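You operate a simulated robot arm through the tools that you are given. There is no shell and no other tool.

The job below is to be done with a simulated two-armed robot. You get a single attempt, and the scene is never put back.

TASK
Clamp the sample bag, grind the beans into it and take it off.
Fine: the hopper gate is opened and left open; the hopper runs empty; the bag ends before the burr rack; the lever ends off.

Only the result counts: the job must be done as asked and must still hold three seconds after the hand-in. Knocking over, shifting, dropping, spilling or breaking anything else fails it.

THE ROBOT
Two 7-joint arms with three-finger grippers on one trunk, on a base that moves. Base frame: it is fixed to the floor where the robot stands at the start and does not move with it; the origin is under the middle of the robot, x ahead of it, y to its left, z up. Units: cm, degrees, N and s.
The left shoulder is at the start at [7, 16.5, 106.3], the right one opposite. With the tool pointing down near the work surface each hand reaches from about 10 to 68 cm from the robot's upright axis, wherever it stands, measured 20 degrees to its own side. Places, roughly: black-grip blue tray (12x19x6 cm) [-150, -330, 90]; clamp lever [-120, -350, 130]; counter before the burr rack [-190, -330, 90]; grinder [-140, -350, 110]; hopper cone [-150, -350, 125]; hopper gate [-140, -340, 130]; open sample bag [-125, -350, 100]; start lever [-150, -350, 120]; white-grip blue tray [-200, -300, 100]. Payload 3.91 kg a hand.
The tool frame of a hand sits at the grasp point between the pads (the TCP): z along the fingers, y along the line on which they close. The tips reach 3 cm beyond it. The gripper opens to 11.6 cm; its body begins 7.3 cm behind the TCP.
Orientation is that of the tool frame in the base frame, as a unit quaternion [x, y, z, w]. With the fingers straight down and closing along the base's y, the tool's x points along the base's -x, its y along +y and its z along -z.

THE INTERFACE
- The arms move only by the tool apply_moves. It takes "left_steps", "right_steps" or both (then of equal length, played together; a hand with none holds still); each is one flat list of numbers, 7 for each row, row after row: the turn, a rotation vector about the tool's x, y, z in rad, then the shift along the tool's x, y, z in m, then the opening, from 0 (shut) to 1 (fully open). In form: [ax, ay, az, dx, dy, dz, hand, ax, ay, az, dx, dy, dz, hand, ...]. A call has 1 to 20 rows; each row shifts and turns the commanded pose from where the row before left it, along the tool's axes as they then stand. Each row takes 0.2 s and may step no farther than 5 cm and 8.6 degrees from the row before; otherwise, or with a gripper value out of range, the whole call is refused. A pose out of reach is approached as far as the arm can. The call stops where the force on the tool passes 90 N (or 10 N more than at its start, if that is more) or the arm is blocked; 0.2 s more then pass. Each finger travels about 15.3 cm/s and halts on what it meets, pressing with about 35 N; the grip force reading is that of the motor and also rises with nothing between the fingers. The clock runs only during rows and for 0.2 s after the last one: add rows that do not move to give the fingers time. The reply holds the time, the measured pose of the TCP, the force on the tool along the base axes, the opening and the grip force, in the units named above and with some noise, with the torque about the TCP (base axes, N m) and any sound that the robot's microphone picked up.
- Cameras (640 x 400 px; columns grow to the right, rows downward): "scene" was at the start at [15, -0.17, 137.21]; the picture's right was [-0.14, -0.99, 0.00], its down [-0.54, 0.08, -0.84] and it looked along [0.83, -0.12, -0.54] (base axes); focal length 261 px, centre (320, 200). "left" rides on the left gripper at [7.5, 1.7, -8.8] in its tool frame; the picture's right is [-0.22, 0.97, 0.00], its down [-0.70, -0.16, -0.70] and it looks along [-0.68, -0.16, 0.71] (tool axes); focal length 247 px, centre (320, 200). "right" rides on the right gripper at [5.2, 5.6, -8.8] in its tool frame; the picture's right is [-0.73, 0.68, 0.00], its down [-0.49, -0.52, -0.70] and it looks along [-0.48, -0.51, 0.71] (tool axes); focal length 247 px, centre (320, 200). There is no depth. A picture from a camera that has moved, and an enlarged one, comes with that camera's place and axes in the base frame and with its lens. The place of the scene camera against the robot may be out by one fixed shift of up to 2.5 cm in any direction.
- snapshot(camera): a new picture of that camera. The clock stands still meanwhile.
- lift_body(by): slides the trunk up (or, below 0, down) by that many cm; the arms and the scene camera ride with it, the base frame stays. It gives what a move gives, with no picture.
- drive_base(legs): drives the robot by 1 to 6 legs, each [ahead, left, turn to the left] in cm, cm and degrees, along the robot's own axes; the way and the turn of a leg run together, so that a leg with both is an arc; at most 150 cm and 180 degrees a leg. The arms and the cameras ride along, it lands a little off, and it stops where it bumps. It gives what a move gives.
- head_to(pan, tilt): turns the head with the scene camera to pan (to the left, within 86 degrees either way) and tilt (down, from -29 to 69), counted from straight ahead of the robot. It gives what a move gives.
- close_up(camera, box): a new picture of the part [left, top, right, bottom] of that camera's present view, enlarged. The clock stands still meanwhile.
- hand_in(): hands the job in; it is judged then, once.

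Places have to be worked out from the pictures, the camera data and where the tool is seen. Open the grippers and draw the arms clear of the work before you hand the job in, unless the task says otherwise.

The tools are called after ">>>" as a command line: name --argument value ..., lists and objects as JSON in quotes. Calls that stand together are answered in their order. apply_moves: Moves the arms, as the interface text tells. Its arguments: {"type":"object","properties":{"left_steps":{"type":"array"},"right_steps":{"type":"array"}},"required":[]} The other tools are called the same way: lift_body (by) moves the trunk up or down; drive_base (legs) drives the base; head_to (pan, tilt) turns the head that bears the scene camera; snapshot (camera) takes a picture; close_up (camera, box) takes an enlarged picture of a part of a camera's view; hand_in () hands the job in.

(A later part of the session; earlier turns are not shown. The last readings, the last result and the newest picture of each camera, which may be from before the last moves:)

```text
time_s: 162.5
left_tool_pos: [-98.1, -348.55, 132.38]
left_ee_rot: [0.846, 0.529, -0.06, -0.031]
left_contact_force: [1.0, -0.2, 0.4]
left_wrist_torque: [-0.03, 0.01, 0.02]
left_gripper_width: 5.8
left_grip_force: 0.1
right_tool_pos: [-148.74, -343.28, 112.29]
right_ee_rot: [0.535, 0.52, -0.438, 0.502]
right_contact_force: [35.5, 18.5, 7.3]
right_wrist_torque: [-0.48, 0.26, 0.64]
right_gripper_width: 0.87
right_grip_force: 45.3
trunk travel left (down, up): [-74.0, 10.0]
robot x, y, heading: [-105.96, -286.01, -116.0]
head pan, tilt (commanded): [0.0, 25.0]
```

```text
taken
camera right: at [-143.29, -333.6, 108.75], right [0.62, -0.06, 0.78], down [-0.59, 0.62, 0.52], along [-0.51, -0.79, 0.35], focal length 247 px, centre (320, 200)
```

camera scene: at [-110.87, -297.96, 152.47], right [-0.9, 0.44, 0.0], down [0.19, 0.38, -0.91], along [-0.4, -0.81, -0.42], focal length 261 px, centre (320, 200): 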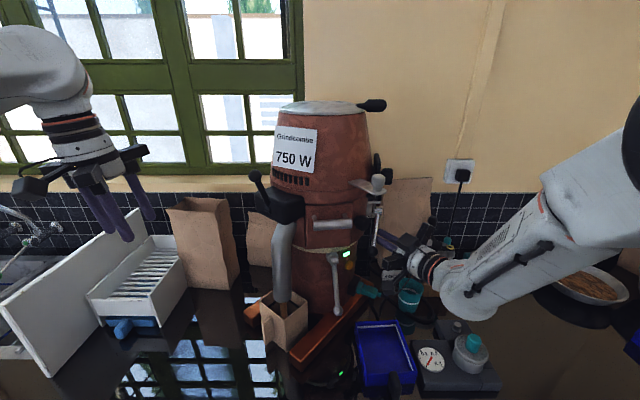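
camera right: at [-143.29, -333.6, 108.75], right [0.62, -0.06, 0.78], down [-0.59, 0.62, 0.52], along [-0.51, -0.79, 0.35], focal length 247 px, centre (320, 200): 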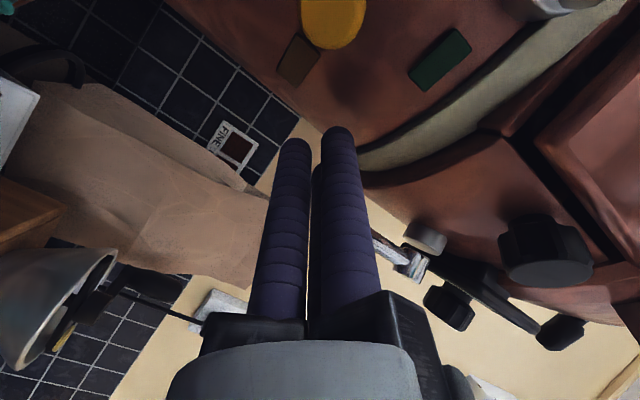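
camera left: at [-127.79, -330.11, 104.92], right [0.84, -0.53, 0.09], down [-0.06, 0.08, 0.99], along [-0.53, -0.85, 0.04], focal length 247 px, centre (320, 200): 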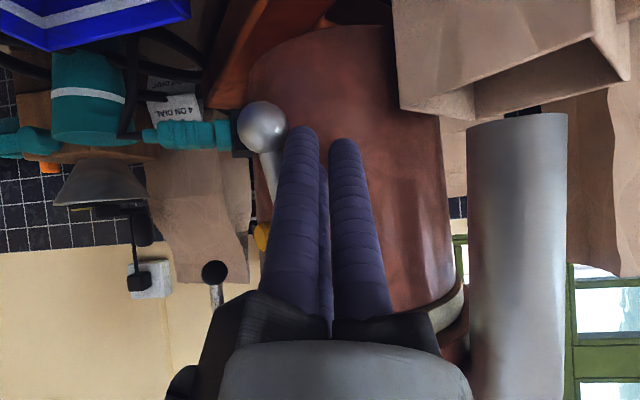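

Stop reached (force jumped to 40 N). I ease off and withdraw the right hand along its axis.

>>> apply_moves --right_steps '[0, 0, 0, 0, 0.01, -0.01, 0, 0, 0, 0, 0, 0.003, -0.03, 0, 0, 0, 0, 0, 0, -0.03, 0, 0, 0, 0, 0, 0, -0.03, 0]'

>>> close_up --camera "scene" --box '[320, 180, 440, 280]'

>>> snapshot --camera "right"

```text
time_s: 163.5
left_tool_pos: [-99.21, -349.2, 132.09]
left_ee_rot: [0.846, 0.529, -0.057, -0.031]
left_contact_force: [0.3, -0.1, 0.2]
left_wrist_torque: [-0.04, -0.01, 0.03]
left_gripper_width: 5.8
left_grip_force: 0.0
right_tool_pos: [-149.0, -333.69, 113.13]
right_ee_rot: [0.541, 0.515, -0.439, 0.499]
right_contact_force: [-0.4, 0.3, 0.7]
right_wrist_torque: [0.01, 0.0, 0.02]
right_gripper_width: 0.92
right_grip_force: 45.4
trunk travel left (down, up): [-74.0, 10.0]
robot x, y, heading: [-105.88, -286.47, -116.1]
head pan, tilt (commanded): [0.0, 25.0]
```

```text
4.00 times, centred on (380, 230) of scene
camera zoom: at [-110.79, -297.91, 152.48], right [-0.9, 0.44, 0.0], down [0.19, 0.38, -0.91], along [-0.4, -0.81, -0.42], focal length 1042 px, centre (80, 80)
```

zoom: 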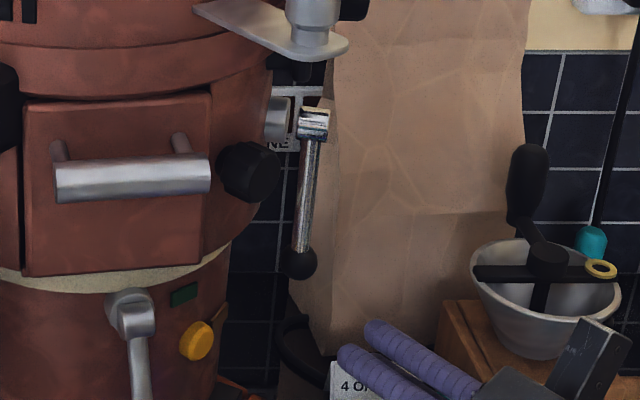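

```text
taken
camera right: at [-143.44, -324.02, 109.59], right [0.62, -0.07, 0.78], down [-0.59, 0.62, 0.52], along [-0.52, -0.78, 0.34], focal length 247 px, centre (320, 200)
```

right: 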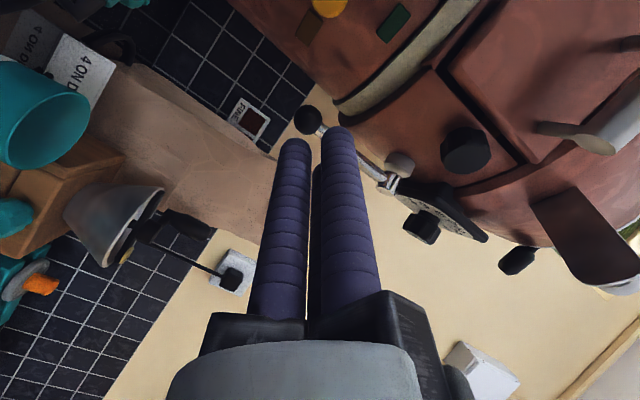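

The lever hangs at its original place and the lamp is dark. Now I raise the trunk 7 cm, park the right hand out to the right (fingers down), and prepare to undo the clamp with the left hand.

>>> lift_body --by 7

>>> apply_moves --right_steps '[0, 0, 0, 0, -0.035, -0.019, 0, 0, 0, 0, 0, -0.035, -0.019, 0, 0, 0, 0, 0, -0.035, -0.019, 0, 0, 0, 0, 0, -0.035, -0.019, 0, 0, 0, 0, 0, -0.035, -0.019, 0.3, 0, 0.149, 0, 0, 0, 0, 0.5, 0, 0.149, 0, 0, 0, 0, 0.5, 0, 0.149, 0, 0, 0, 0, 0.5, 0, 0.149, 0, 0, 0, 0, 0.5, 0, 0.149, 0, 0, 0, 0, 0.5, 0, 0.149, 0, 0, 0, 0, 0.5, 0, 0.149, 0, 0, 0, 0, 0.5, 0, 0.149, 0, 0, 0, 0, 0.5, 0, 0.149, 0, 0, 0, 0, 0.5]'

>>> snapshot --camera "scene"

```text
time_s: 164.6
left_tool_pos: [-99.11, -349.28, 139.07]
left_ee_rot: [0.846, 0.529, -0.058, -0.031]
left_contact_force: [0.3, 0.8, -0.1]
left_wrist_torque: [-0.03, 0.0, -0.02]
left_gripper_width: 5.83
left_grip_force: 0.1
right_tool_pos: [-149.03, -333.79, 120.0]
right_ee_rot: [0.542, 0.515, -0.439, 0.499]
right_contact_force: [-0.3, 0.7, -0.6]
right_wrist_torque: [0.02, -0.03, 0.02]
right_gripper_width: 0.92
right_grip_force: 44.8
trunk travel left (down, up): [-81.0, 3.0]
robot x, y, heading: [-105.44, -286.26, -116.3]
head pan, tilt (commanded): [0.0, 25.0]
```

```text
time_s: 167.6
left_tool_pos: [-99.17, -349.26, 138.97]
left_ee_rot: [0.847, 0.528, -0.057, -0.031]
left_contact_force: [0.2, -0.3, 0.5]
left_wrist_torque: [0.02, -0.03, -0.01]
left_gripper_width: 5.81
left_grip_force: 0.0
right_tool_pos: [-167.39, -324.38, 119.52]
right_ee_rot: [0.701, 0.709, -0.005, 0.078]
right_contact_force: [-0.5, 0.4, 1.0]
right_wrist_torque: [0.0, -0.01, 0.02]
right_gripper_width: 5.79
right_grip_force: 0.0
trunk travel left (down, up): [-81.0, 3.0]
robot x, y, heading: [-105.91, -286.36, -116.0]
head pan, tilt (commanded): [0.0, 25.0]
```

```text
taken
camera scene: at [-110.94, -298.08, 159.46], right [-0.9, 0.44, 0.0], down [0.19, 0.38, -0.91], along [-0.4, -0.81, -0.42], focal length 261 px, centre (320, 200)
```

scene: 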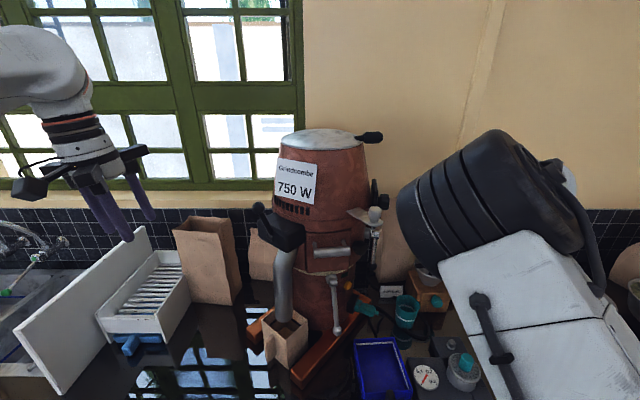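

The view is clear enough. I straighten the left hand, bring it above the clamp-lever ball (now up near [-122.2, -347.2, 136]) and yaw it so the rod lies between the paired fingers.

>>> apply_moves --left_steps '[-0.112, 0.064, 0, 0, 0, 0, 0.5, 0, 0, 0, -0.0139, -0.0359, -0.0117, 0.5, 0, 0, 0, -0.0139, -0.0359, -0.0117, 0.5, 0, 0, 0, -0.0139, -0.0359, -0.0117, 0.5, 0, 0, 0, -0.0139, -0.0359, -0.0117, 0.5, 0, 0, 0, -0.0139, -0.0359, -0.0117, 0.5, 0, 0, 0, -0.0139, -0.0359, -0.0117, 0.5, 0, 0, -0.1475, 0, 0, 0, 0.5, 0, 0, -0.1475, 0, 0, 0, 0.5, 0, 0, -0.1475, 0, 0, 0, 0.5, 0, 0, -0.1475, 0, 0, 0, 0.5, 0, 0, -0.1475, 0, 0, 0, 0.5, 0, 0, -0.1475, 0, 0, 0, 0.5]'

>>> snapshot --camera "left"

>>> close_up --camera "scene" --box '[200, 140, 340, 270]'

```text
time_s: 170.4
left_tool_pos: [-122.15, -347.37, 146.08]
left_ee_rot: [0.539, 0.842, 0.0, -0.001]
left_contact_force: [-0.3, -0.6, -0.3]
left_wrist_torque: [0.04, -0.02, -0.03]
left_gripper_width: 5.81
left_grip_force: 0.2
right_tool_pos: [-167.48, -324.34, 119.22]
right_ee_rot: [0.701, 0.709, -0.006, 0.077]
right_contact_force: [0.1, 0.0, -0.2]
right_wrist_torque: [-0.02, -0.05, 0.01]
right_gripper_width: 5.82
right_grip_force: 0.1
trunk travel left (down, up): [-81.0, 3.0]
robot x, y, heading: [-105.88, -286.22, -116.2]
head pan, tilt (commanded): [0.0, 25.0]
```

```text
taken
camera left: at [-123.74, -339.68, 154.91], right [0.98, 0.2, 0.0], down [0.15, -0.7, 0.7], along [0.14, -0.68, -0.71], focal length 247 px, centre (320, 200)
```

left: 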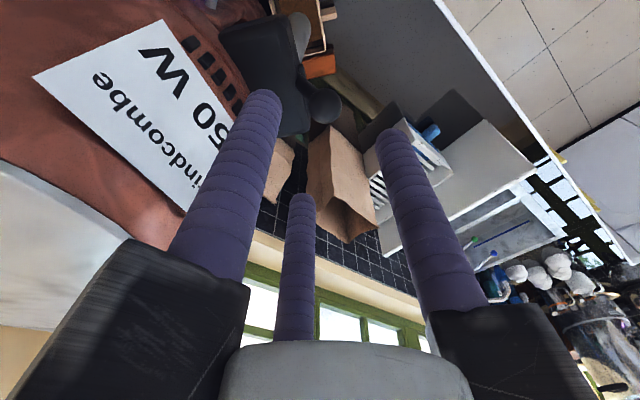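

```text
3.08 times, centred on (270, 205) of scene
camera zoom: at [-110.91, -297.96, 159.47], right [-0.9, 0.44, 0.0], down [0.19, 0.38, -0.91], along [-0.4, -0.81, -0.42], focal length 802 px, centre (474, 185)
```

zoom: 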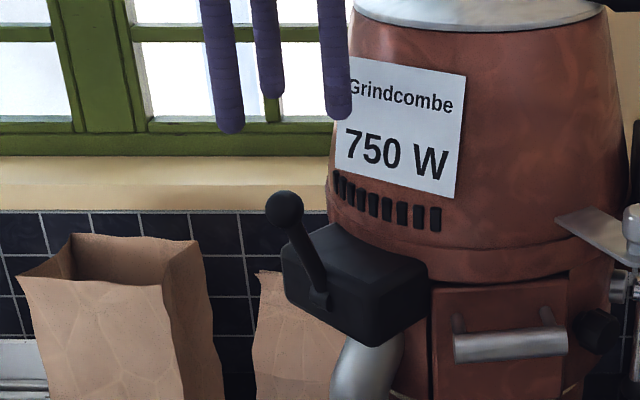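

The ball is at about [-121.7, -347.7, 136]. I fine-adjust, descend around it and close.

>>> apply_moves --left_steps '[0, 0, 0, -0.0044, 0.0024, 0.02, 0.5, 0, 0, 0, 0, 0, 0.025, 0.5, 0, 0, 0, 0, 0, 0.025, 0.5, 0, 0, 0, 0, 0, 0.025, 0.5, 0, 0, 0, 0, 0, 0, 0.2, 0, 0, 0, 0, 0, 0, 0, 0, 0, 0, 0, 0, 0, 0]'

>>> close_up --camera "scene" --box '[200, 140, 340, 270]'

```text
time_s: 172.0
left_tool_pos: [-121.74, -347.62, 136.67]
left_ee_rot: [0.539, 0.842, 0.0, -0.001]
left_contact_force: [0.5, 0.0, -1.7]
left_wrist_torque: [-0.07, 0.08, 0.05]
left_gripper_width: 2.49
left_grip_force: 45.0
right_tool_pos: [-167.36, -324.25, 119.35]
right_ee_rot: [0.701, 0.709, -0.006, 0.078]
right_contact_force: [-0.8, -0.1, 0.4]
right_wrist_torque: [0.0, -0.02, -0.05]
right_gripper_width: 5.79
right_grip_force: 0.1
trunk travel left (down, up): [-81.0, 3.0]
robot x, y, heading: [-105.67, -286.14, -115.9]
head pan, tilt (commanded): [0.0, 25.0]
```

```text
3.08 times, centred on (270, 205) of scene
camera zoom: at [-110.83, -297.97, 159.47], right [-0.9, 0.44, 0.0], down [0.19, 0.38, -0.91], along [-0.4, -0.81, -0.42], focal length 802 px, centre (474, 185)
```

zoom: 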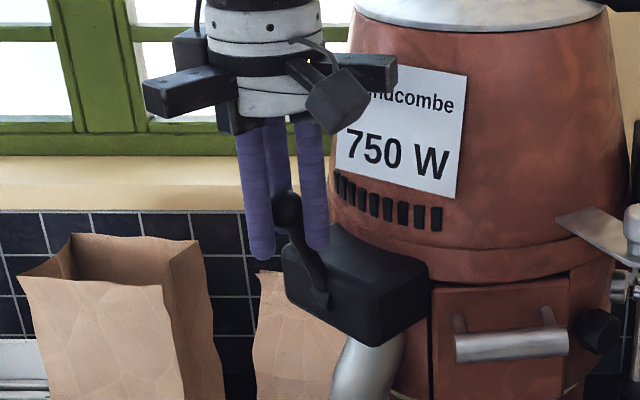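

The ball is held. I swing the clamp lever back outward and down along its arc, first part.

>>> apply_moves --left_steps '[0, 0, 0, 0, 0.0064, 0.0022, 0, 0, 0, 0, 0, 0.0064, 0.0025, 0, 0, 0, 0, 0, 0.006, 0.003, 0, 0, 0, 0, 0, 0.0057, 0.0037, 0]'

>>> close_up --camera "scene" --box '[200, 140, 340, 270]'

```text
time_s: 173.0
left_tool_pos: [-119.74, -346.67, 135.25]
left_ee_rot: [0.539, 0.842, 0.002, -0.001]
left_contact_force: [-9.3, -11.0, 1.4]
left_wrist_torque: [-0.19, 0.8, 0.04]
left_gripper_width: 2.51
left_grip_force: 45.0
right_tool_pos: [-167.53, -324.46, 119.29]
right_ee_rot: [0.701, 0.709, -0.006, 0.077]
right_contact_force: [0.0, 0.3, -0.6]
right_wrist_torque: [-0.01, -0.02, -0.04]
right_gripper_width: 5.78
right_grip_force: 0.1
trunk travel left (down, up): [-81.0, 3.0]
robot x, y, heading: [-106.07, -286.2, -116.3]
head pan, tilt (commanded): [0.0, 25.0]
```

```text
3.08 times, centred on (270, 205) of scene
camera zoom: at [-111.04, -298.23, 159.44], right [-0.9, 0.44, 0.0], down [0.19, 0.38, -0.91], along [-0.4, -0.81, -0.42], focal length 802 px, centre (474, 185)
```

zoom: 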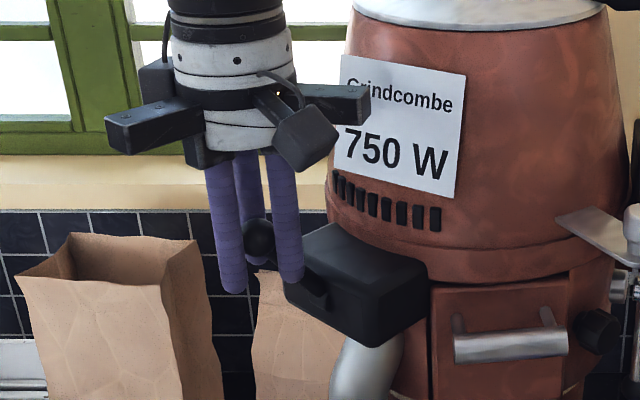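

The lever follows with about 14 N. I continue down the rest of the arc.

>>> apply_moves --left_steps '[0, 0, 0, 0, 0.0045, 0.005, 0, 0, 0, 0, 0, 0.004, 0.005, 0, 0, 0, 0, 0, 0.0035, 0.0055, 0, 0, 0, 0, 0, 0.003, 0.0055, 0]'

>>> close_up --camera "scene" --box '[200, 140, 340, 270]'

```text
time_s: 174.0
left_tool_pos: [-117.98, -346.01, 133.18]
left_ee_rot: [0.54, 0.842, 0.002, 0.0]
left_contact_force: [-2.4, -5.9, 6.2]
left_wrist_torque: [-0.14, 0.64, 0.03]
left_gripper_width: 2.49
left_grip_force: 45.5
right_tool_pos: [-167.33, -324.41, 119.39]
right_ee_rot: [0.7, 0.71, -0.006, 0.077]
right_contact_force: [0.2, 0.3, -0.4]
right_wrist_torque: [-0.04, -0.03, 0.03]
right_gripper_width: 5.81
right_grip_force: 0.1
trunk travel left (down, up): [-81.0, 3.0]
robot x, y, heading: [-105.8, -286.23, -116.2]
head pan, tilt (commanded): [0.0, 25.0]
```

```text
3.08 times, centred on (270, 205) of scene
camera zoom: at [-110.88, -298.02, 159.47], right [-0.9, 0.44, 0.0], down [0.19, 0.38, -0.91], along [-0.4, -0.81, -0.42], focal length 802 px, centre (474, 185)
```

zoom: 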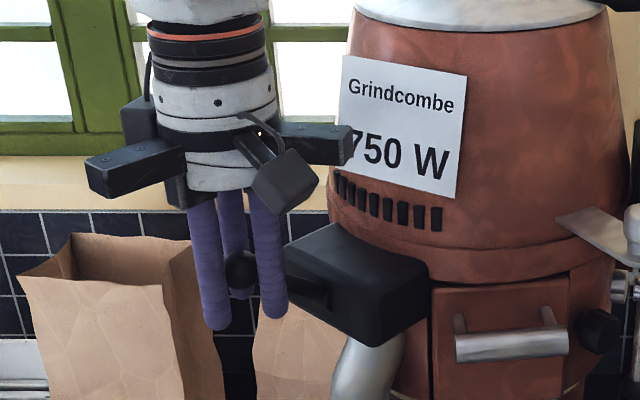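

Close to its lower end. I lower a bit more until it meets its stop.

>>> apply_moves --left_steps '[0, 0, 0, 0, 0.002, 0.0055, 0, 0, 0, 0, 0, 0.0015, 0.0055, 0, 0, 0, 0, 0, 0.001, 0.005, 0]'

>>> close_up --camera "scene" --box '[200, 140, 340, 270]'

```text
time_s: 174.8
left_tool_pos: [-117.36, -345.67, 131.83]
left_ee_rot: [0.539, 0.842, 0.0, 0.0]
left_contact_force: [7.2, -3.4, 11.8]
left_wrist_torque: [-0.12, 0.65, 0.02]
left_gripper_width: 2.48
left_grip_force: 45.0
right_tool_pos: [-167.16, -324.37, 119.48]
right_ee_rot: [0.701, 0.709, -0.007, 0.077]
right_contact_force: [0.0, -0.4, 0.1]
right_wrist_torque: [0.0, 0.01, 0.0]
right_gripper_width: 5.81
right_grip_force: 0.2
trunk travel left (down, up): [-81.0, 3.0]
robot x, y, heading: [-105.62, -286.18, -115.8]
head pan, tilt (commanded): [0.0, 25.0]
```

```text
3.08 times, centred on (270, 205) of scene
camera zoom: at [-110.61, -297.9, 159.49], right [-0.9, 0.44, 0.0], down [0.18, 0.38, -0.91], along [-0.4, -0.81, -0.42], focal length 802 px, centre (474, 185)
```

zoom: 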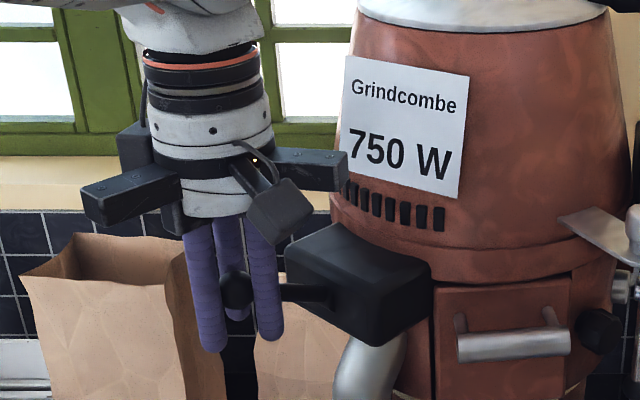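

Almost at the original position. One more small push, then I open and lift off.

>>> apply_moves --left_steps '[0, 0, 0, 0, 0.002, 0.005, 0, 0, 0, 0, 0, 0.001, 0.004, 0]'

>>> apply_moves --left_steps '[0, 0, 0, 0, 0, -0.004, 0, 0, 0, 0, 0, 0, 0, 0.3, 0, 0, 0, 0, 0, 0, 0.5, 0, 0, 0, 0, 0, -0.03, 0.5, 0, 0, 0, 0, 0, -0.04, 0.5, 0, 0, 0, 0, 0, -0.04, 0.5]'

>>> snapshot --camera "scene"

>>> close_up --camera "scene" --box '[220, 250, 360, 370]'

```text
time_s: 175.4
left_tool_pos: [-117.18, -345.54, 130.91]
left_ee_rot: [0.54, 0.842, 0.0, -0.001]
left_contact_force: [10.3, -3.7, 11.6]
left_wrist_torque: [-0.01, 0.68, -0.04]
left_gripper_width: 2.51
left_grip_force: 45.1
right_tool_pos: [-167.12, -324.29, 119.59]
right_ee_rot: [0.701, 0.709, -0.007, 0.076]
right_contact_force: [0.2, -0.4, -0.4]
right_wrist_torque: [0.0, 0.0, 0.01]
right_gripper_width: 5.82
right_grip_force: 0.1
trunk travel left (down, up): [-81.0, 3.0]
robot x, y, heading: [-105.81, -286.26, -116.0]
head pan, tilt (commanded): [0.0, 25.0]
```

```text
time_s: 176.8
left_tool_pos: [-117.4, -345.76, 142.21]
left_ee_rot: [0.539, 0.842, 0.001, -0.001]
left_contact_force: [0.3, -0.3, 0.0]
left_wrist_torque: [-0.01, -0.01, -0.03]
left_gripper_width: 5.79
left_grip_force: 0.0
right_tool_pos: [-167.29, -324.34, 119.47]
right_ee_rot: [0.702, 0.708, -0.006, 0.077]
right_contact_force: [0.6, -0.1, -0.5]
right_wrist_torque: [0.01, 0.03, 0.01]
right_gripper_width: 5.82
right_grip_force: 0.0
trunk travel left (down, up): [-81.0, 3.0]
robot x, y, heading: [-105.72, -286.1, -116.4]
head pan, tilt (commanded): [0.0, 25.0]
```

```text
taken
camera scene: at [-110.77, -297.93, 159.48], right [-0.9, 0.44, 0.0], down [0.19, 0.38, -0.91], along [-0.4, -0.81, -0.42], focal length 261 px, centre (320, 200)
```

scene: 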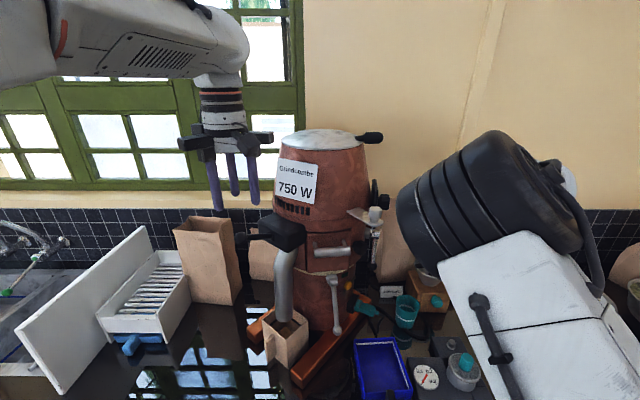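

```text
3.33 times, centred on (290, 310) of scene
camera zoom: at [-110.77, -297.93, 159.48], right [-0.9, 0.44, 0.0], down [0.19, 0.38, -0.91], along [-0.4, -0.81, -0.42], focal length 869 px, centre (420, -167)
```

zoom: 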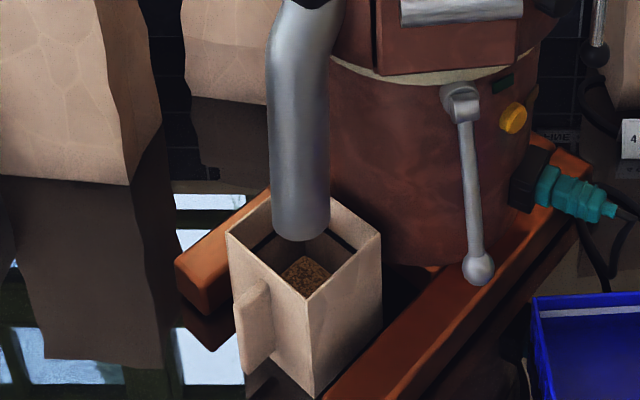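

The clamp lever is back at its start and the bag sits free with the grounds inside. For the bag I'll use its front tab with the left hand, tilted 30° so the palm stays clear of the spout. First I move outward from the lever and tilt.

>>> apply_moves --left_steps '[0, 0, 0, 0, 0.04, 0, 0.5, 0, 0, 0, 0, 0.04, 0, 0.5, 0, 0, 0, 0, 0.04, 0, 0.5, 0.131, 0, 0, 0, 0, 0, 0.5, 0.131, 0, 0, 0, 0, 0, 0.5, 0.131, 0, 0, 0, 0, 0, 0.5, 0.131, 0, 0, 0, 0, 0, 0.5]'

>>> snapshot --camera "left"

>>> snapshot --camera "scene"

```text
time_s: 178.4
left_tool_pos: [-106.33, -340.6, 142.27]
left_ee_rot: [0.521, 0.812, -0.22, -0.141]
left_contact_force: [-0.4, -0.3, -0.2]
left_wrist_torque: [0.02, 0.01, 0.01]
left_gripper_width: 5.82
left_grip_force: 0.2
right_tool_pos: [-167.27, -324.36, 119.46]
right_ee_rot: [0.701, 0.709, -0.006, 0.077]
right_contact_force: [0.7, -0.3, 0.0]
right_wrist_torque: [-0.01, -0.01, 0.02]
right_gripper_width: 5.79
right_grip_force: 0.2
trunk travel left (down, up): [-81.0, 3.0]
robot x, y, heading: [-105.71, -286.05, -116.1]
head pan, tilt (commanded): [0.0, 25.0]
```

```text
taken
camera left: at [-104.1, -331.24, 148.97], right [0.86, 0.15, -0.49], down [0.49, -0.54, 0.68], along [-0.17, -0.83, -0.54], focal length 247 px, centre (320, 200)
```

left: 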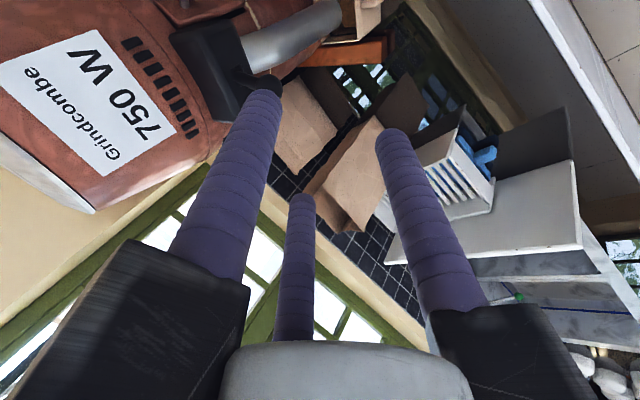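

```text
taken
camera scene: at [-110.71, -297.92, 159.49], right [-0.9, 0.44, 0.0], down [0.18, 0.38, -0.91], along [-0.4, -0.81, -0.42], focal length 261 px, centre (320, 200)
```

scene: 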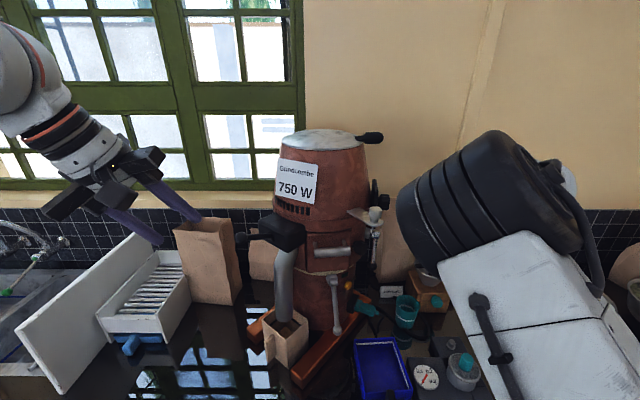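

I descend in front of the bag (about 12 cm outside its tab) to get a close camera view.

>>> apply_moves --left_steps '[0, 0, 0, 0, 0.0214, 0.0366, 0.5, 0, 0, 0, 0, 0.0214, 0.0366, 0.5, 0, 0, 0, 0, 0.0214, 0.0366, 0.5, 0, 0, 0, 0, 0.0214, 0.0366, 0.5, 0, 0, 0, 0, 0.0214, 0.0366, 0.5, 0, 0, 0, 0, 0.0214, 0.0366, 0.5, 0, 0, 0, 0, 0.0214, 0.0366, 0.5]'

>>> snapshot --camera "left"

>>> snapshot --camera "scene"

```text
time_s: 180.0
left_tool_pos: [-106.36, -340.81, 112.51]
left_ee_rot: [0.522, 0.813, -0.218, -0.14]
left_contact_force: [-1.3, -0.4, -0.4]
left_wrist_torque: [-0.02, -0.01, -0.02]
left_gripper_width: 5.8
left_grip_force: 0.1
right_tool_pos: [-167.49, -324.29, 119.37]
right_ee_rot: [0.701, 0.709, -0.006, 0.078]
right_contact_force: [-0.8, -0.6, 0.0]
right_wrist_torque: [-0.01, -0.02, -0.01]
right_gripper_width: 5.79
right_grip_force: 0.0
trunk travel left (down, up): [-81.0, 3.0]
robot x, y, heading: [-105.6, -286.35, -116.3]
head pan, tilt (commanded): [0.0, 25.0]
```

```text
taken
camera left: at [-104.2, -331.3, 119.23], right [0.86, 0.15, -0.49], down [0.48, -0.54, 0.69], along [-0.16, -0.83, -0.54], focal length 247 px, centre (320, 200)
```

left: 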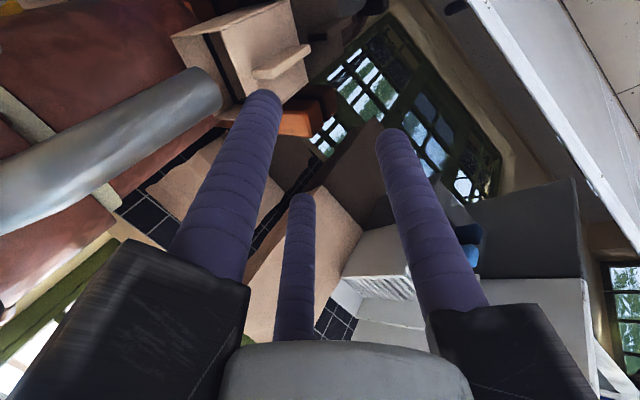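

```text
taken
camera scene: at [-110.99, -297.95, 159.47], right [-0.9, 0.44, 0.0], down [0.19, 0.38, -0.91], along [-0.4, -0.81, -0.42], focal length 261 px, centre (320, 200)
```

scene: 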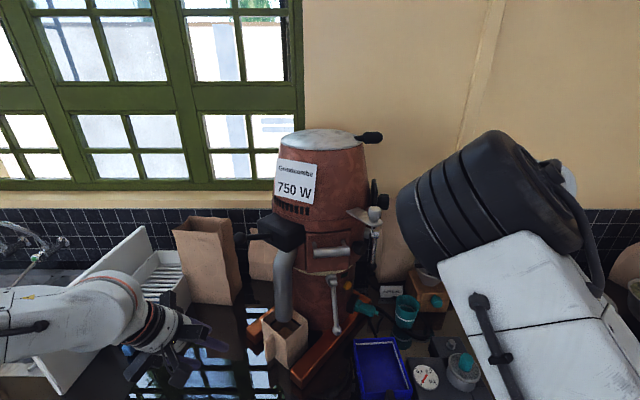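

I check that the left forearm is clear of the white board at the sink, and enlarge the bag in the left camera.

>>> close_up --camera "scene" --box '[0, 220, 260, 400]'

>>> close_up --camera "left" --box '[150, 0, 350, 125]'

```text
2.22 times, centred on (130, 310) of scene
camera zoom: at [-110.99, -297.95, 159.47], right [-0.9, 0.44, 0.0], down [0.19, 0.38, -0.91], along [-0.4, -0.81, -0.42], focal length 579 px, centre (742, -44)
```

zoom: 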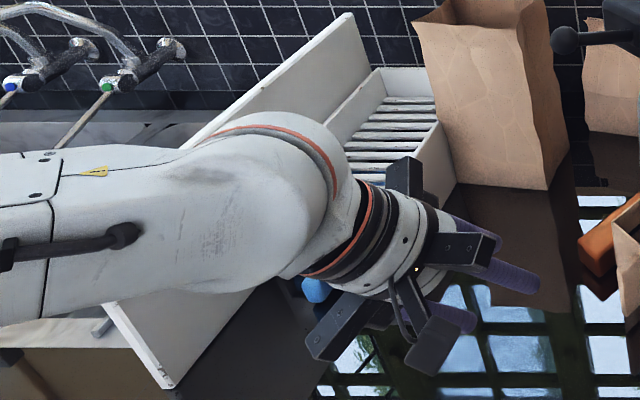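

```text
3.20 times, centred on (250, 62) of left
camera zoom: at [-104.2, -331.3, 119.23], right [0.86, 0.15, -0.49], down [0.48, -0.54, 0.69], along [-0.16, -0.83, -0.54], focal length 790 px, centre (544, 640)
```

zoom: 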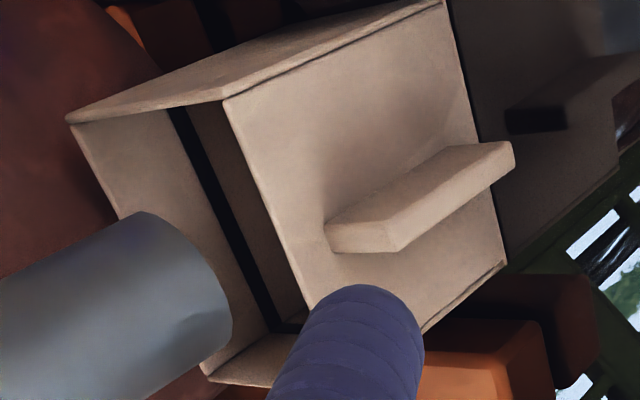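

The arm is clear of the board. The bag's front face centre is about [-121, -347] facing 24°, its tab sticking out ~2.6 cm. I approach along the tool axis most of the way and look again.

>>> apply_moves --left_steps '[0, 0, 0, 0.001, -0.0035, 0.036, 0.4, 0, 0, 0, 0.001, -0.0035, 0.036, 0.4, 0, 0, 0, 0.001, -0.0035, 0.036, 0.4, 0, 0, 0, 0.001, -0.0035, 0.036, 0.4]'

>>> snapshot --camera "left"

>>> close_up --camera "scene" --box '[180, 260, 340, 400]'

```text
time_s: 181.0
left_tool_pos: [-114.29, -343.91, 100.77]
left_ee_rot: [0.521, 0.813, -0.218, -0.14]
left_contact_force: [-0.2, -0.6, 0.0]
left_wrist_torque: [-0.03, -0.01, -0.01]
left_gripper_width: 4.62
left_grip_force: 0.1
right_tool_pos: [-167.51, -324.53, 119.26]
right_ee_rot: [0.701, 0.708, -0.005, 0.078]
right_contact_force: [0.2, -0.4, 0.3]
right_wrist_torque: [0.0, -0.04, 0.01]
right_gripper_width: 5.81
right_grip_force: 0.0
trunk travel left (down, up): [-81.0, 3.0]
robot x, y, heading: [-105.7, -286.15, -115.9]
head pan, tilt (commanded): [0.0, 25.0]
```

```text
taken
camera left: at [-112.1, -334.56, 107.5], right [0.86, 0.15, -0.49], down [0.48, -0.55, 0.69], along [-0.16, -0.82, -0.54], focal length 247 px, centre (320, 200)
```

left: 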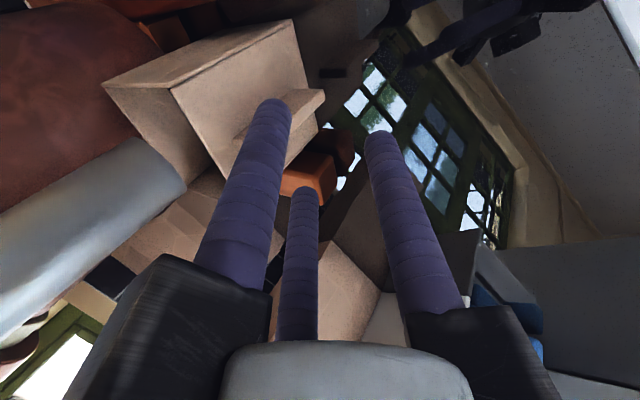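

```text
2.86 times, centred on (260, 330) of scene
camera zoom: at [-111.09, -298.14, 159.45], right [-0.9, 0.44, 0.0], down [0.19, 0.38, -0.91], along [-0.4, -0.81, -0.42], focal length 745 px, centre (491, -171)
```

zoom: 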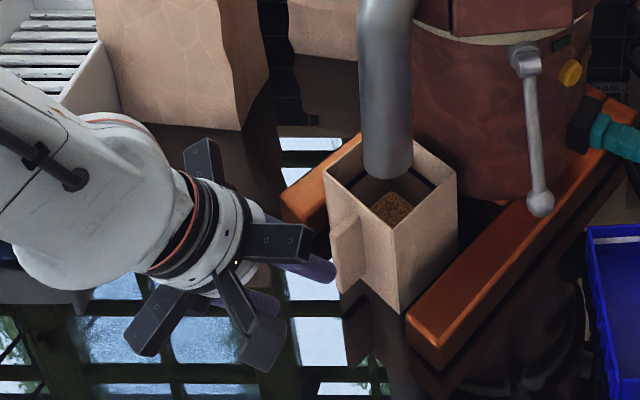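

The tab lines up with the centre of the hand. I advance the next 5.7 cm with a narrower opening.

>>> apply_moves --left_steps '[0, 0, 0, 0, -0.0018, 0.0288, 0.33, 0, 0, 0, 0, -0.0018, 0.0288, 0.33]'

>>> snapshot --camera "left"

>>> close_up --camera "scene" --box '[180, 260, 340, 400]'

```text
time_s: 181.6
left_tool_pos: [-117.05, -345.24, 95.85]
left_ee_rot: [0.521, 0.814, -0.217, -0.141]
left_contact_force: [0.2, 0.2, -0.1]
left_wrist_torque: [0.03, -0.01, -0.04]
left_gripper_width: 3.83
left_grip_force: 0.1
right_tool_pos: [-167.49, -324.52, 119.39]
right_ee_rot: [0.701, 0.709, -0.005, 0.077]
right_contact_force: [0.5, -0.3, -0.1]
right_wrist_torque: [-0.01, -0.08, -0.02]
right_gripper_width: 5.84
right_grip_force: 0.1
trunk travel left (down, up): [-81.0, 3.0]
robot x, y, heading: [-105.54, -286.5, -116.0]
head pan, tilt (commanded): [0.0, 25.0]
```

```text
taken
camera left: at [-114.8, -335.84, 102.69], right [0.86, 0.15, -0.49], down [0.48, -0.55, 0.69], along [-0.16, -0.82, -0.54], focal length 247 px, centre (320, 200)
```

left: 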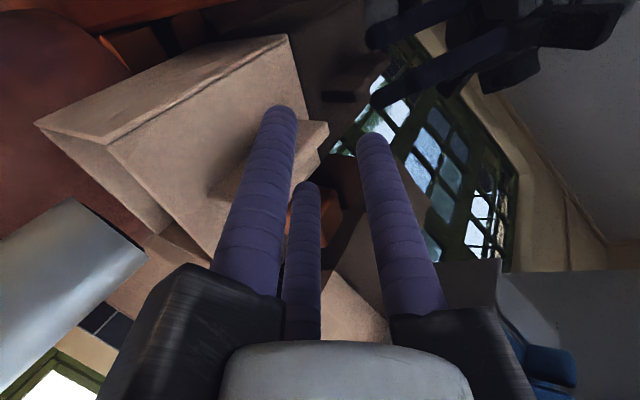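

```text
2.86 times, centred on (260, 330) of scene
camera zoom: at [-111.04, -298.21, 159.45], right [-0.9, 0.44, 0.0], down [0.19, 0.38, -0.91], along [-0.4, -0.81, -0.42], focal length 745 px, centre (491, -171)
```

zoom: 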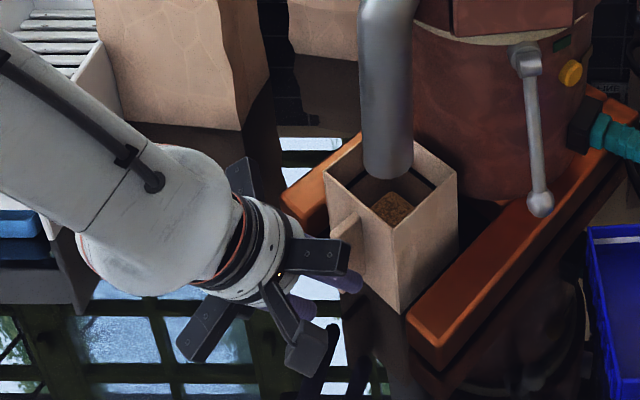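

The tab is centred between the paired fingers. I move in 0.8 cm and close gently on it.

>>> apply_moves --left_steps '[0, 0, 0, 0, -0.0065, 0.004, 0.33, 0, 0, 0, 0, 0, 0, 0.2, 0, 0, 0, 0, 0, 0, 0.1, 0, 0, 0, 0, 0, 0, 0, 0, 0, 0, 0, 0, 0, 0]'

>>> snapshot --camera "left"

>>> close_up --camera "scene" --box '[180, 260, 340, 400]'

```text
time_s: 182.8
left_tool_pos: [-117.76, -345.36, 95.89]
left_ee_rot: [0.521, 0.814, -0.217, -0.141]
left_contact_force: [-0.2, 0.7, -1.7]
left_wrist_torque: [0.04, -0.07, 0.01]
left_gripper_width: 1.21
left_grip_force: 35.0
right_tool_pos: [-167.39, -324.32, 119.44]
right_ee_rot: [0.701, 0.709, -0.005, 0.077]
right_contact_force: [0.3, 0.3, 0.2]
right_wrist_torque: [0.0, 0.0, 0.02]
right_gripper_width: 5.8
right_grip_force: 0.0
trunk travel left (down, up): [-81.0, 3.0]
robot x, y, heading: [-105.7, -286.33, -115.9]
head pan, tilt (commanded): [0.0, 25.0]
```

```text
taken
camera left: at [-115.42, -336.02, 102.73], right [0.86, 0.15, -0.49], down [0.48, -0.55, 0.68], along [-0.16, -0.82, -0.54], focal length 247 px, centre (320, 200)
```

left: 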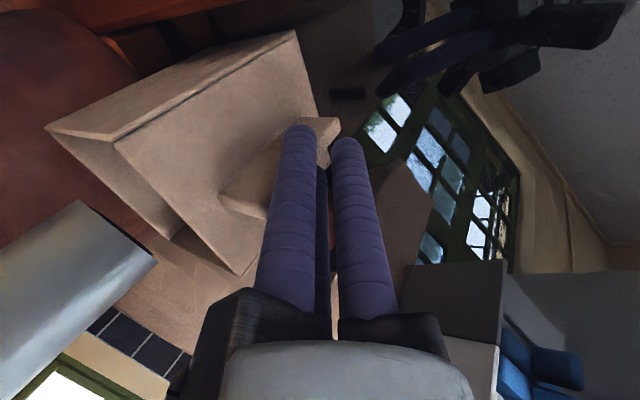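

```text
2.86 times, centred on (260, 330) of scene
camera zoom: at [-110.84, -297.98, 159.47], right [-0.9, 0.44, 0.0], down [0.19, 0.38, -0.91], along [-0.4, -0.81, -0.42], focal length 745 px, centre (491, -171)
```

zoom: 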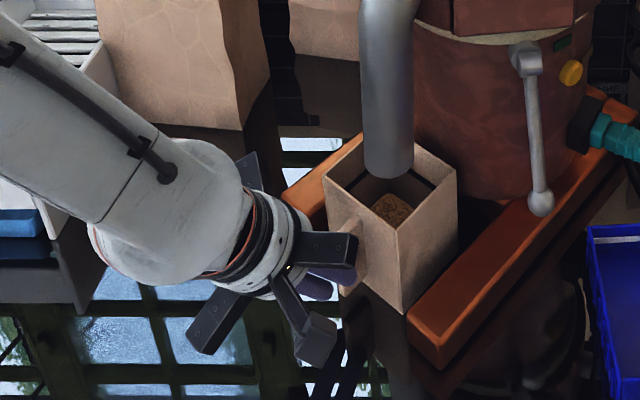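

The fingers closed on the tab (1.2 cm). I lift just 0.6 cm (the spout is only ~1.5 cm above the rim) and check that the bag follows.

>>> apply_moves --left_steps '[0, 0, 0, 0, -0.0015, -0.0026, 0, 0, 0, 0, 0, -0.0015, -0.0026, 0, 0, 0, 0, 0, 0, 0, 0]'

>>> snapshot --camera "left"

>>> close_up --camera "scene" --box '[180, 260, 340, 400]'

```text
time_s: 183.6
left_tool_pos: [-117.64, -345.32, 96.5]
left_ee_rot: [0.521, 0.813, -0.218, -0.141]
left_contact_force: [0.9, -0.4, -1.5]
left_wrist_torque: [0.03, -0.05, 0.0]
left_gripper_width: 1.21
left_grip_force: 35.0
right_tool_pos: [-167.28, -324.32, 119.39]
right_ee_rot: [0.701, 0.709, -0.005, 0.077]
right_contact_force: [0.2, -0.1, 0.0]
right_wrist_torque: [-0.01, -0.02, 0.04]
right_gripper_width: 5.82
right_grip_force: 0.0
trunk travel left (down, up): [-81.0, 3.0]
robot x, y, heading: [-105.49, -286.36, -116.1]
head pan, tilt (commanded): [0.0, 25.0]
```

```text
taken
camera left: at [-115.49, -335.99, 103.31], right [0.86, 0.15, -0.49], down [0.48, -0.54, 0.69], along [-0.16, -0.83, -0.54], focal length 247 px, centre (320, 200)
```

left: 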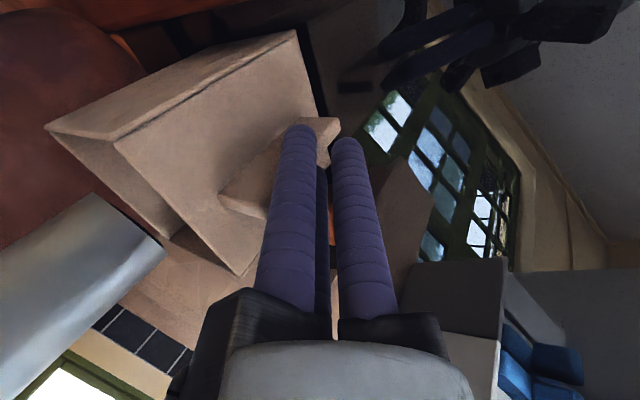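

```text
2.86 times, centred on (260, 330) of scene
camera zoom: at [-110.85, -297.98, 159.47], right [-0.9, 0.44, 0.0], down [0.19, 0.38, -0.91], along [-0.4, -0.81, -0.42], focal length 745 px, centre (491, -171)
```

zoom: 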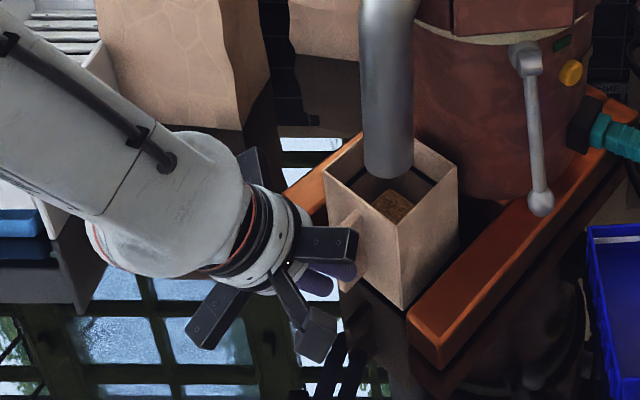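

The bag follows the hand. I now draw it straight out along its front direction, parallel to the grinder feet, slowly by 12 cm.

>>> apply_moves --left_steps '[0, 0, 0, 0, 0.0086, -0.005, 0, 0, 0, 0, 0, 0.0129, -0.0076, 0, 0, 0, 0, 0, 0.0129, -0.0076, 0, 0, 0, 0, 0, 0.0129, -0.0076, 0, 0, 0, 0, 0, 0.0129, -0.0076, 0, 0, 0, 0, 0, 0.0129, -0.0076, 0, 0, 0, 0, 0, 0.0129, -0.0076, 0, 0, 0, 0, 0, 0.0129, -0.0076, 0, 0, 0, 0, 0, 0.0086, -0.005, 0]'

>>> snapshot --camera "scene"

>>> snapshot --camera "left"

```text
time_s: 185.6
left_tool_pos: [-106.63, -340.02, 96.87]
left_ee_rot: [0.521, 0.813, -0.218, -0.141]
left_contact_force: [-0.4, -0.2, -0.3]
left_wrist_torque: [0.01, -0.04, -0.01]
left_gripper_width: 1.21
left_grip_force: 35.9
right_tool_pos: [-167.25, -324.35, 119.48]
right_ee_rot: [0.701, 0.709, -0.007, 0.077]
right_contact_force: [-0.4, 0.7, -0.4]
right_wrist_torque: [-0.01, -0.01, 0.03]
right_gripper_width: 5.78
right_grip_force: 0.1
trunk travel left (down, up): [-81.0, 3.0]
robot x, y, heading: [-105.58, -286.5, -116.1]
head pan, tilt (commanded): [0.0, 25.0]
```

```text
taken
camera scene: at [-110.79, -297.96, 159.48], right [-0.9, 0.44, 0.0], down [0.19, 0.38, -0.91], along [-0.4, -0.81, -0.42], focal length 261 px, centre (320, 200)
```

scene: 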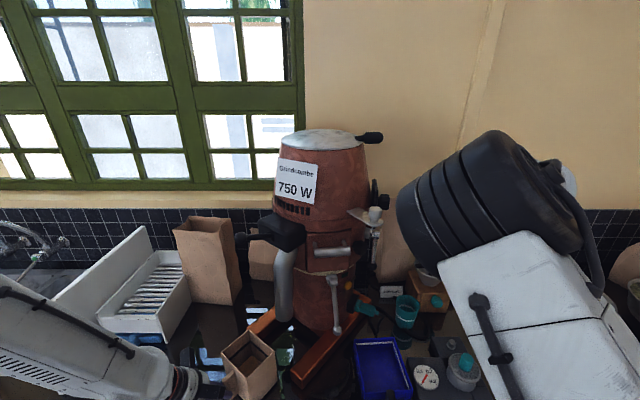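

```text
taken
camera left: at [-104.33, -330.71, 103.51], right [0.86, 0.15, -0.49], down [0.48, -0.54, 0.68], along [-0.16, -0.83, -0.54], focal length 247 px, centre (320, 200)
```

left: 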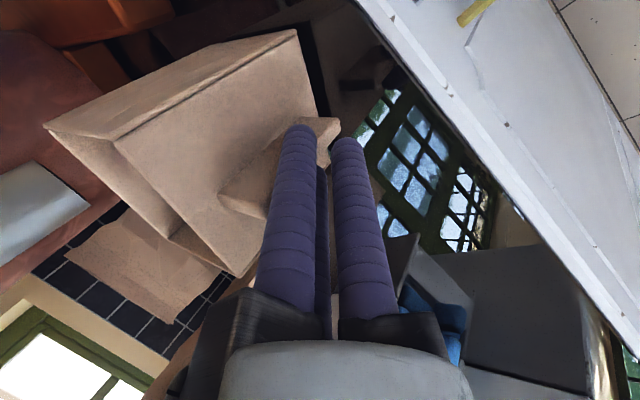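

The bag is free of the spout and upright in the hand. I lift it 15 cm smoothly, then back the base off 20 cm so it clears the grinder before I carry it to the right.

>>> apply_moves --left_steps '[0, 0, 0, 0, -0.0063, -0.0108, 0, 0, 0, 0, 0, -0.0126, -0.0215, 0, 0, 0, 0, 0, -0.0126, -0.0215, 0, 0, 0, 0, 0, -0.0126, -0.0215, 0, 0, 0, 0, 0, -0.0126, -0.0215, 0, 0, 0, 0, 0, -0.0126, -0.0215, 0, 0, 0, 0, 0, -0.0063, -0.0108, 0]'

>>> snapshot --camera "scene"

```text
time_s: 187.2
left_tool_pos: [-106.2, -339.45, 110.5]
left_ee_rot: [0.526, 0.816, -0.198, -0.136]
left_contact_force: [-1.0, -0.1, -1.1]
left_wrist_torque: [0.05, -0.1, -0.01]
left_gripper_width: 1.24
left_grip_force: 35.0
left hand out of reach, approached as far as the arm can: row 7
right_tool_pos: [-167.43, -324.39, 119.33]
right_ee_rot: [0.701, 0.709, -0.005, 0.078]
right_contact_force: [-0.4, -0.5, -0.6]
right_wrist_torque: [-0.02, 0.0, -0.01]
right_gripper_width: 5.81
right_grip_force: 0.1
trunk travel left (down, up): [-81.0, 3.0]
robot x, y, heading: [-105.38, -286.12, -116.0]
head pan, tilt (commanded): [0.0, 25.0]
```

```text
taken
camera scene: at [-111.1, -297.87, 159.47], right [-0.9, 0.44, 0.0], down [0.19, 0.38, -0.91], along [-0.4, -0.81, -0.42], focal length 261 px, centre (320, 200)
```

scene: 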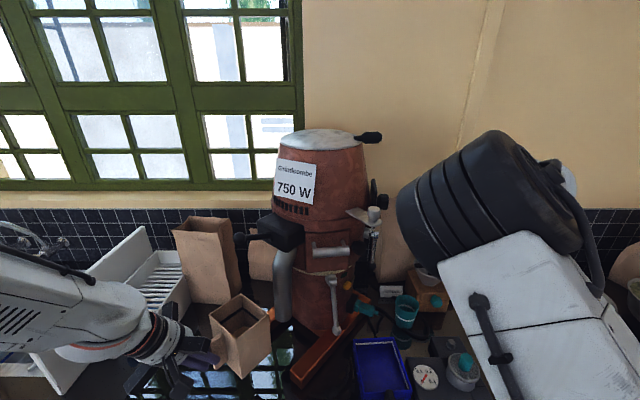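

The bag hangs safely. I back off 20 cm, away from the grinder.

>>> drive_base --legs '[[-20, 0, 0]]'

>>> head_to --pan 20 --tilt 40

>>> snapshot --camera "scene"

```text
time_s: 188.8
left_tool_pos: [-97.2, -321.63, 110.48]
left_ee_rot: [0.523, 0.818, -0.197, -0.138]
left_contact_force: [-0.3, -1.2, -1.2]
left_wrist_torque: [0.04, -0.06, -0.04]
left_gripper_width: 1.22
left_grip_force: 34.9
right_tool_pos: [-158.52, -306.54, 119.36]
right_ee_rot: [0.7, 0.71, -0.004, 0.076]
right_contact_force: [-0.7, -0.4, -1.2]
right_wrist_torque: [-0.01, -0.01, -0.01]
right_gripper_width: 5.81
right_grip_force: 0.3
trunk travel left (down, up): [-81.0, 3.0]
robot x, y, heading: [-97.05, -268.31, -116.1]
head pan, tilt (commanded): [0.0, 25.0]
```

```text
time_s: 189.7
left_tool_pos: [-97.09, -321.41, 110.55]
left_ee_rot: [0.523, 0.818, -0.198, -0.138]
left_contact_force: [-0.3, 0.9, -0.8]
left_wrist_torque: [0.0, -0.03, -0.01]
left_gripper_width: 1.22
left_grip_force: 34.8
right_tool_pos: [-158.61, -306.22, 119.51]
right_ee_rot: [0.701, 0.709, -0.006, 0.078]
right_contact_force: [-0.1, -0.4, 0.0]
right_wrist_torque: [0.0, -0.01, -0.01]
right_gripper_width: 5.82
right_grip_force: 0.1
trunk travel left (down, up): [-81.0, 3.0]
robot x, y, heading: [-96.98, -268.25, -116.0]
head pan, tilt (commanded): [20.0, 40.0]
```

```text
taken
camera scene: at [-98.84, -280.04, 157.16], right [-0.99, 0.11, 0.0], down [0.07, 0.64, -0.77], along [-0.08, -0.76, -0.64], focal length 261 px, centre (320, 200)
```

scene: 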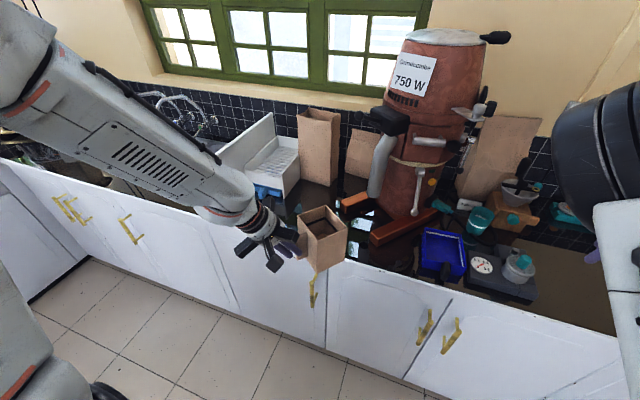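

The bag is held upright over the counter edge. I turn the robot 35° to the right on the spot and then look toward the burr rack area.

>>> drive_base --legs '[[0, 0, -35]]'

>>> head_to --pan 0 --tilt 35

>>> snapshot --camera "scene"

```text
time_s: 191.7
left_tool_pos: [-127.76, -311.66, 110.56]
left_ee_rot: [0.746, 0.621, -0.147, -0.191]
left_contact_force: [-0.1, -0.1, -0.5]
left_wrist_torque: [0.0, -0.03, -0.01]
left_gripper_width: 1.21
left_grip_force: 34.8
right_tool_pos: [-169.18, -263.88, 119.35]
right_ee_rot: [0.883, 0.463, -0.029, 0.072]
right_contact_force: [-0.1, 0.3, 0.8]
right_wrist_torque: [0.02, 0.01, -0.02]
right_gripper_width: 5.79
right_grip_force: 0.0
trunk travel left (down, up): [-81.0, 3.0]
robot x, y, heading: [-96.94, -268.28, -151.5]
head pan, tilt (commanded): [20.0, 40.0]
```

```text
time_s: 192.6
left_tool_pos: [-127.84, -311.66, 110.56]
left_ee_rot: [0.746, 0.621, -0.147, -0.191]
left_contact_force: [0.4, -0.3, -0.8]
left_wrist_torque: [-0.06, -0.06, 0.01]
left_gripper_width: 1.19
left_grip_force: 34.5
right_tool_pos: [-169.11, -263.78, 119.37]
right_ee_rot: [0.883, 0.463, -0.03, 0.073]
right_contact_force: [0.2, 0.4, -0.4]
right_wrist_torque: [0.05, 0.01, 0.01]
right_gripper_width: 5.81
right_grip_force: 0.0
trunk travel left (down, up): [-81.0, 3.0]
robot x, y, heading: [-96.59, -268.18, -151.0]
head pan, tilt (commanded): [0.0, 35.0]
```

```text
taken
camera scene: at [-107.92, -273.83, 157.9], right [-0.48, 0.88, 0.0], down [0.5, 0.28, -0.82], along [-0.72, -0.39, -0.57], focal length 261 px, centre (320, 200)
```

scene: 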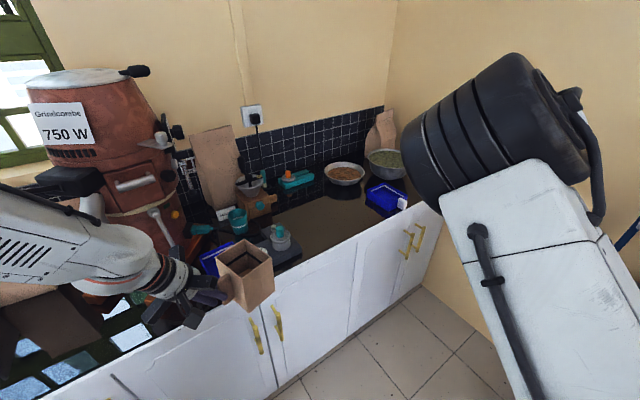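

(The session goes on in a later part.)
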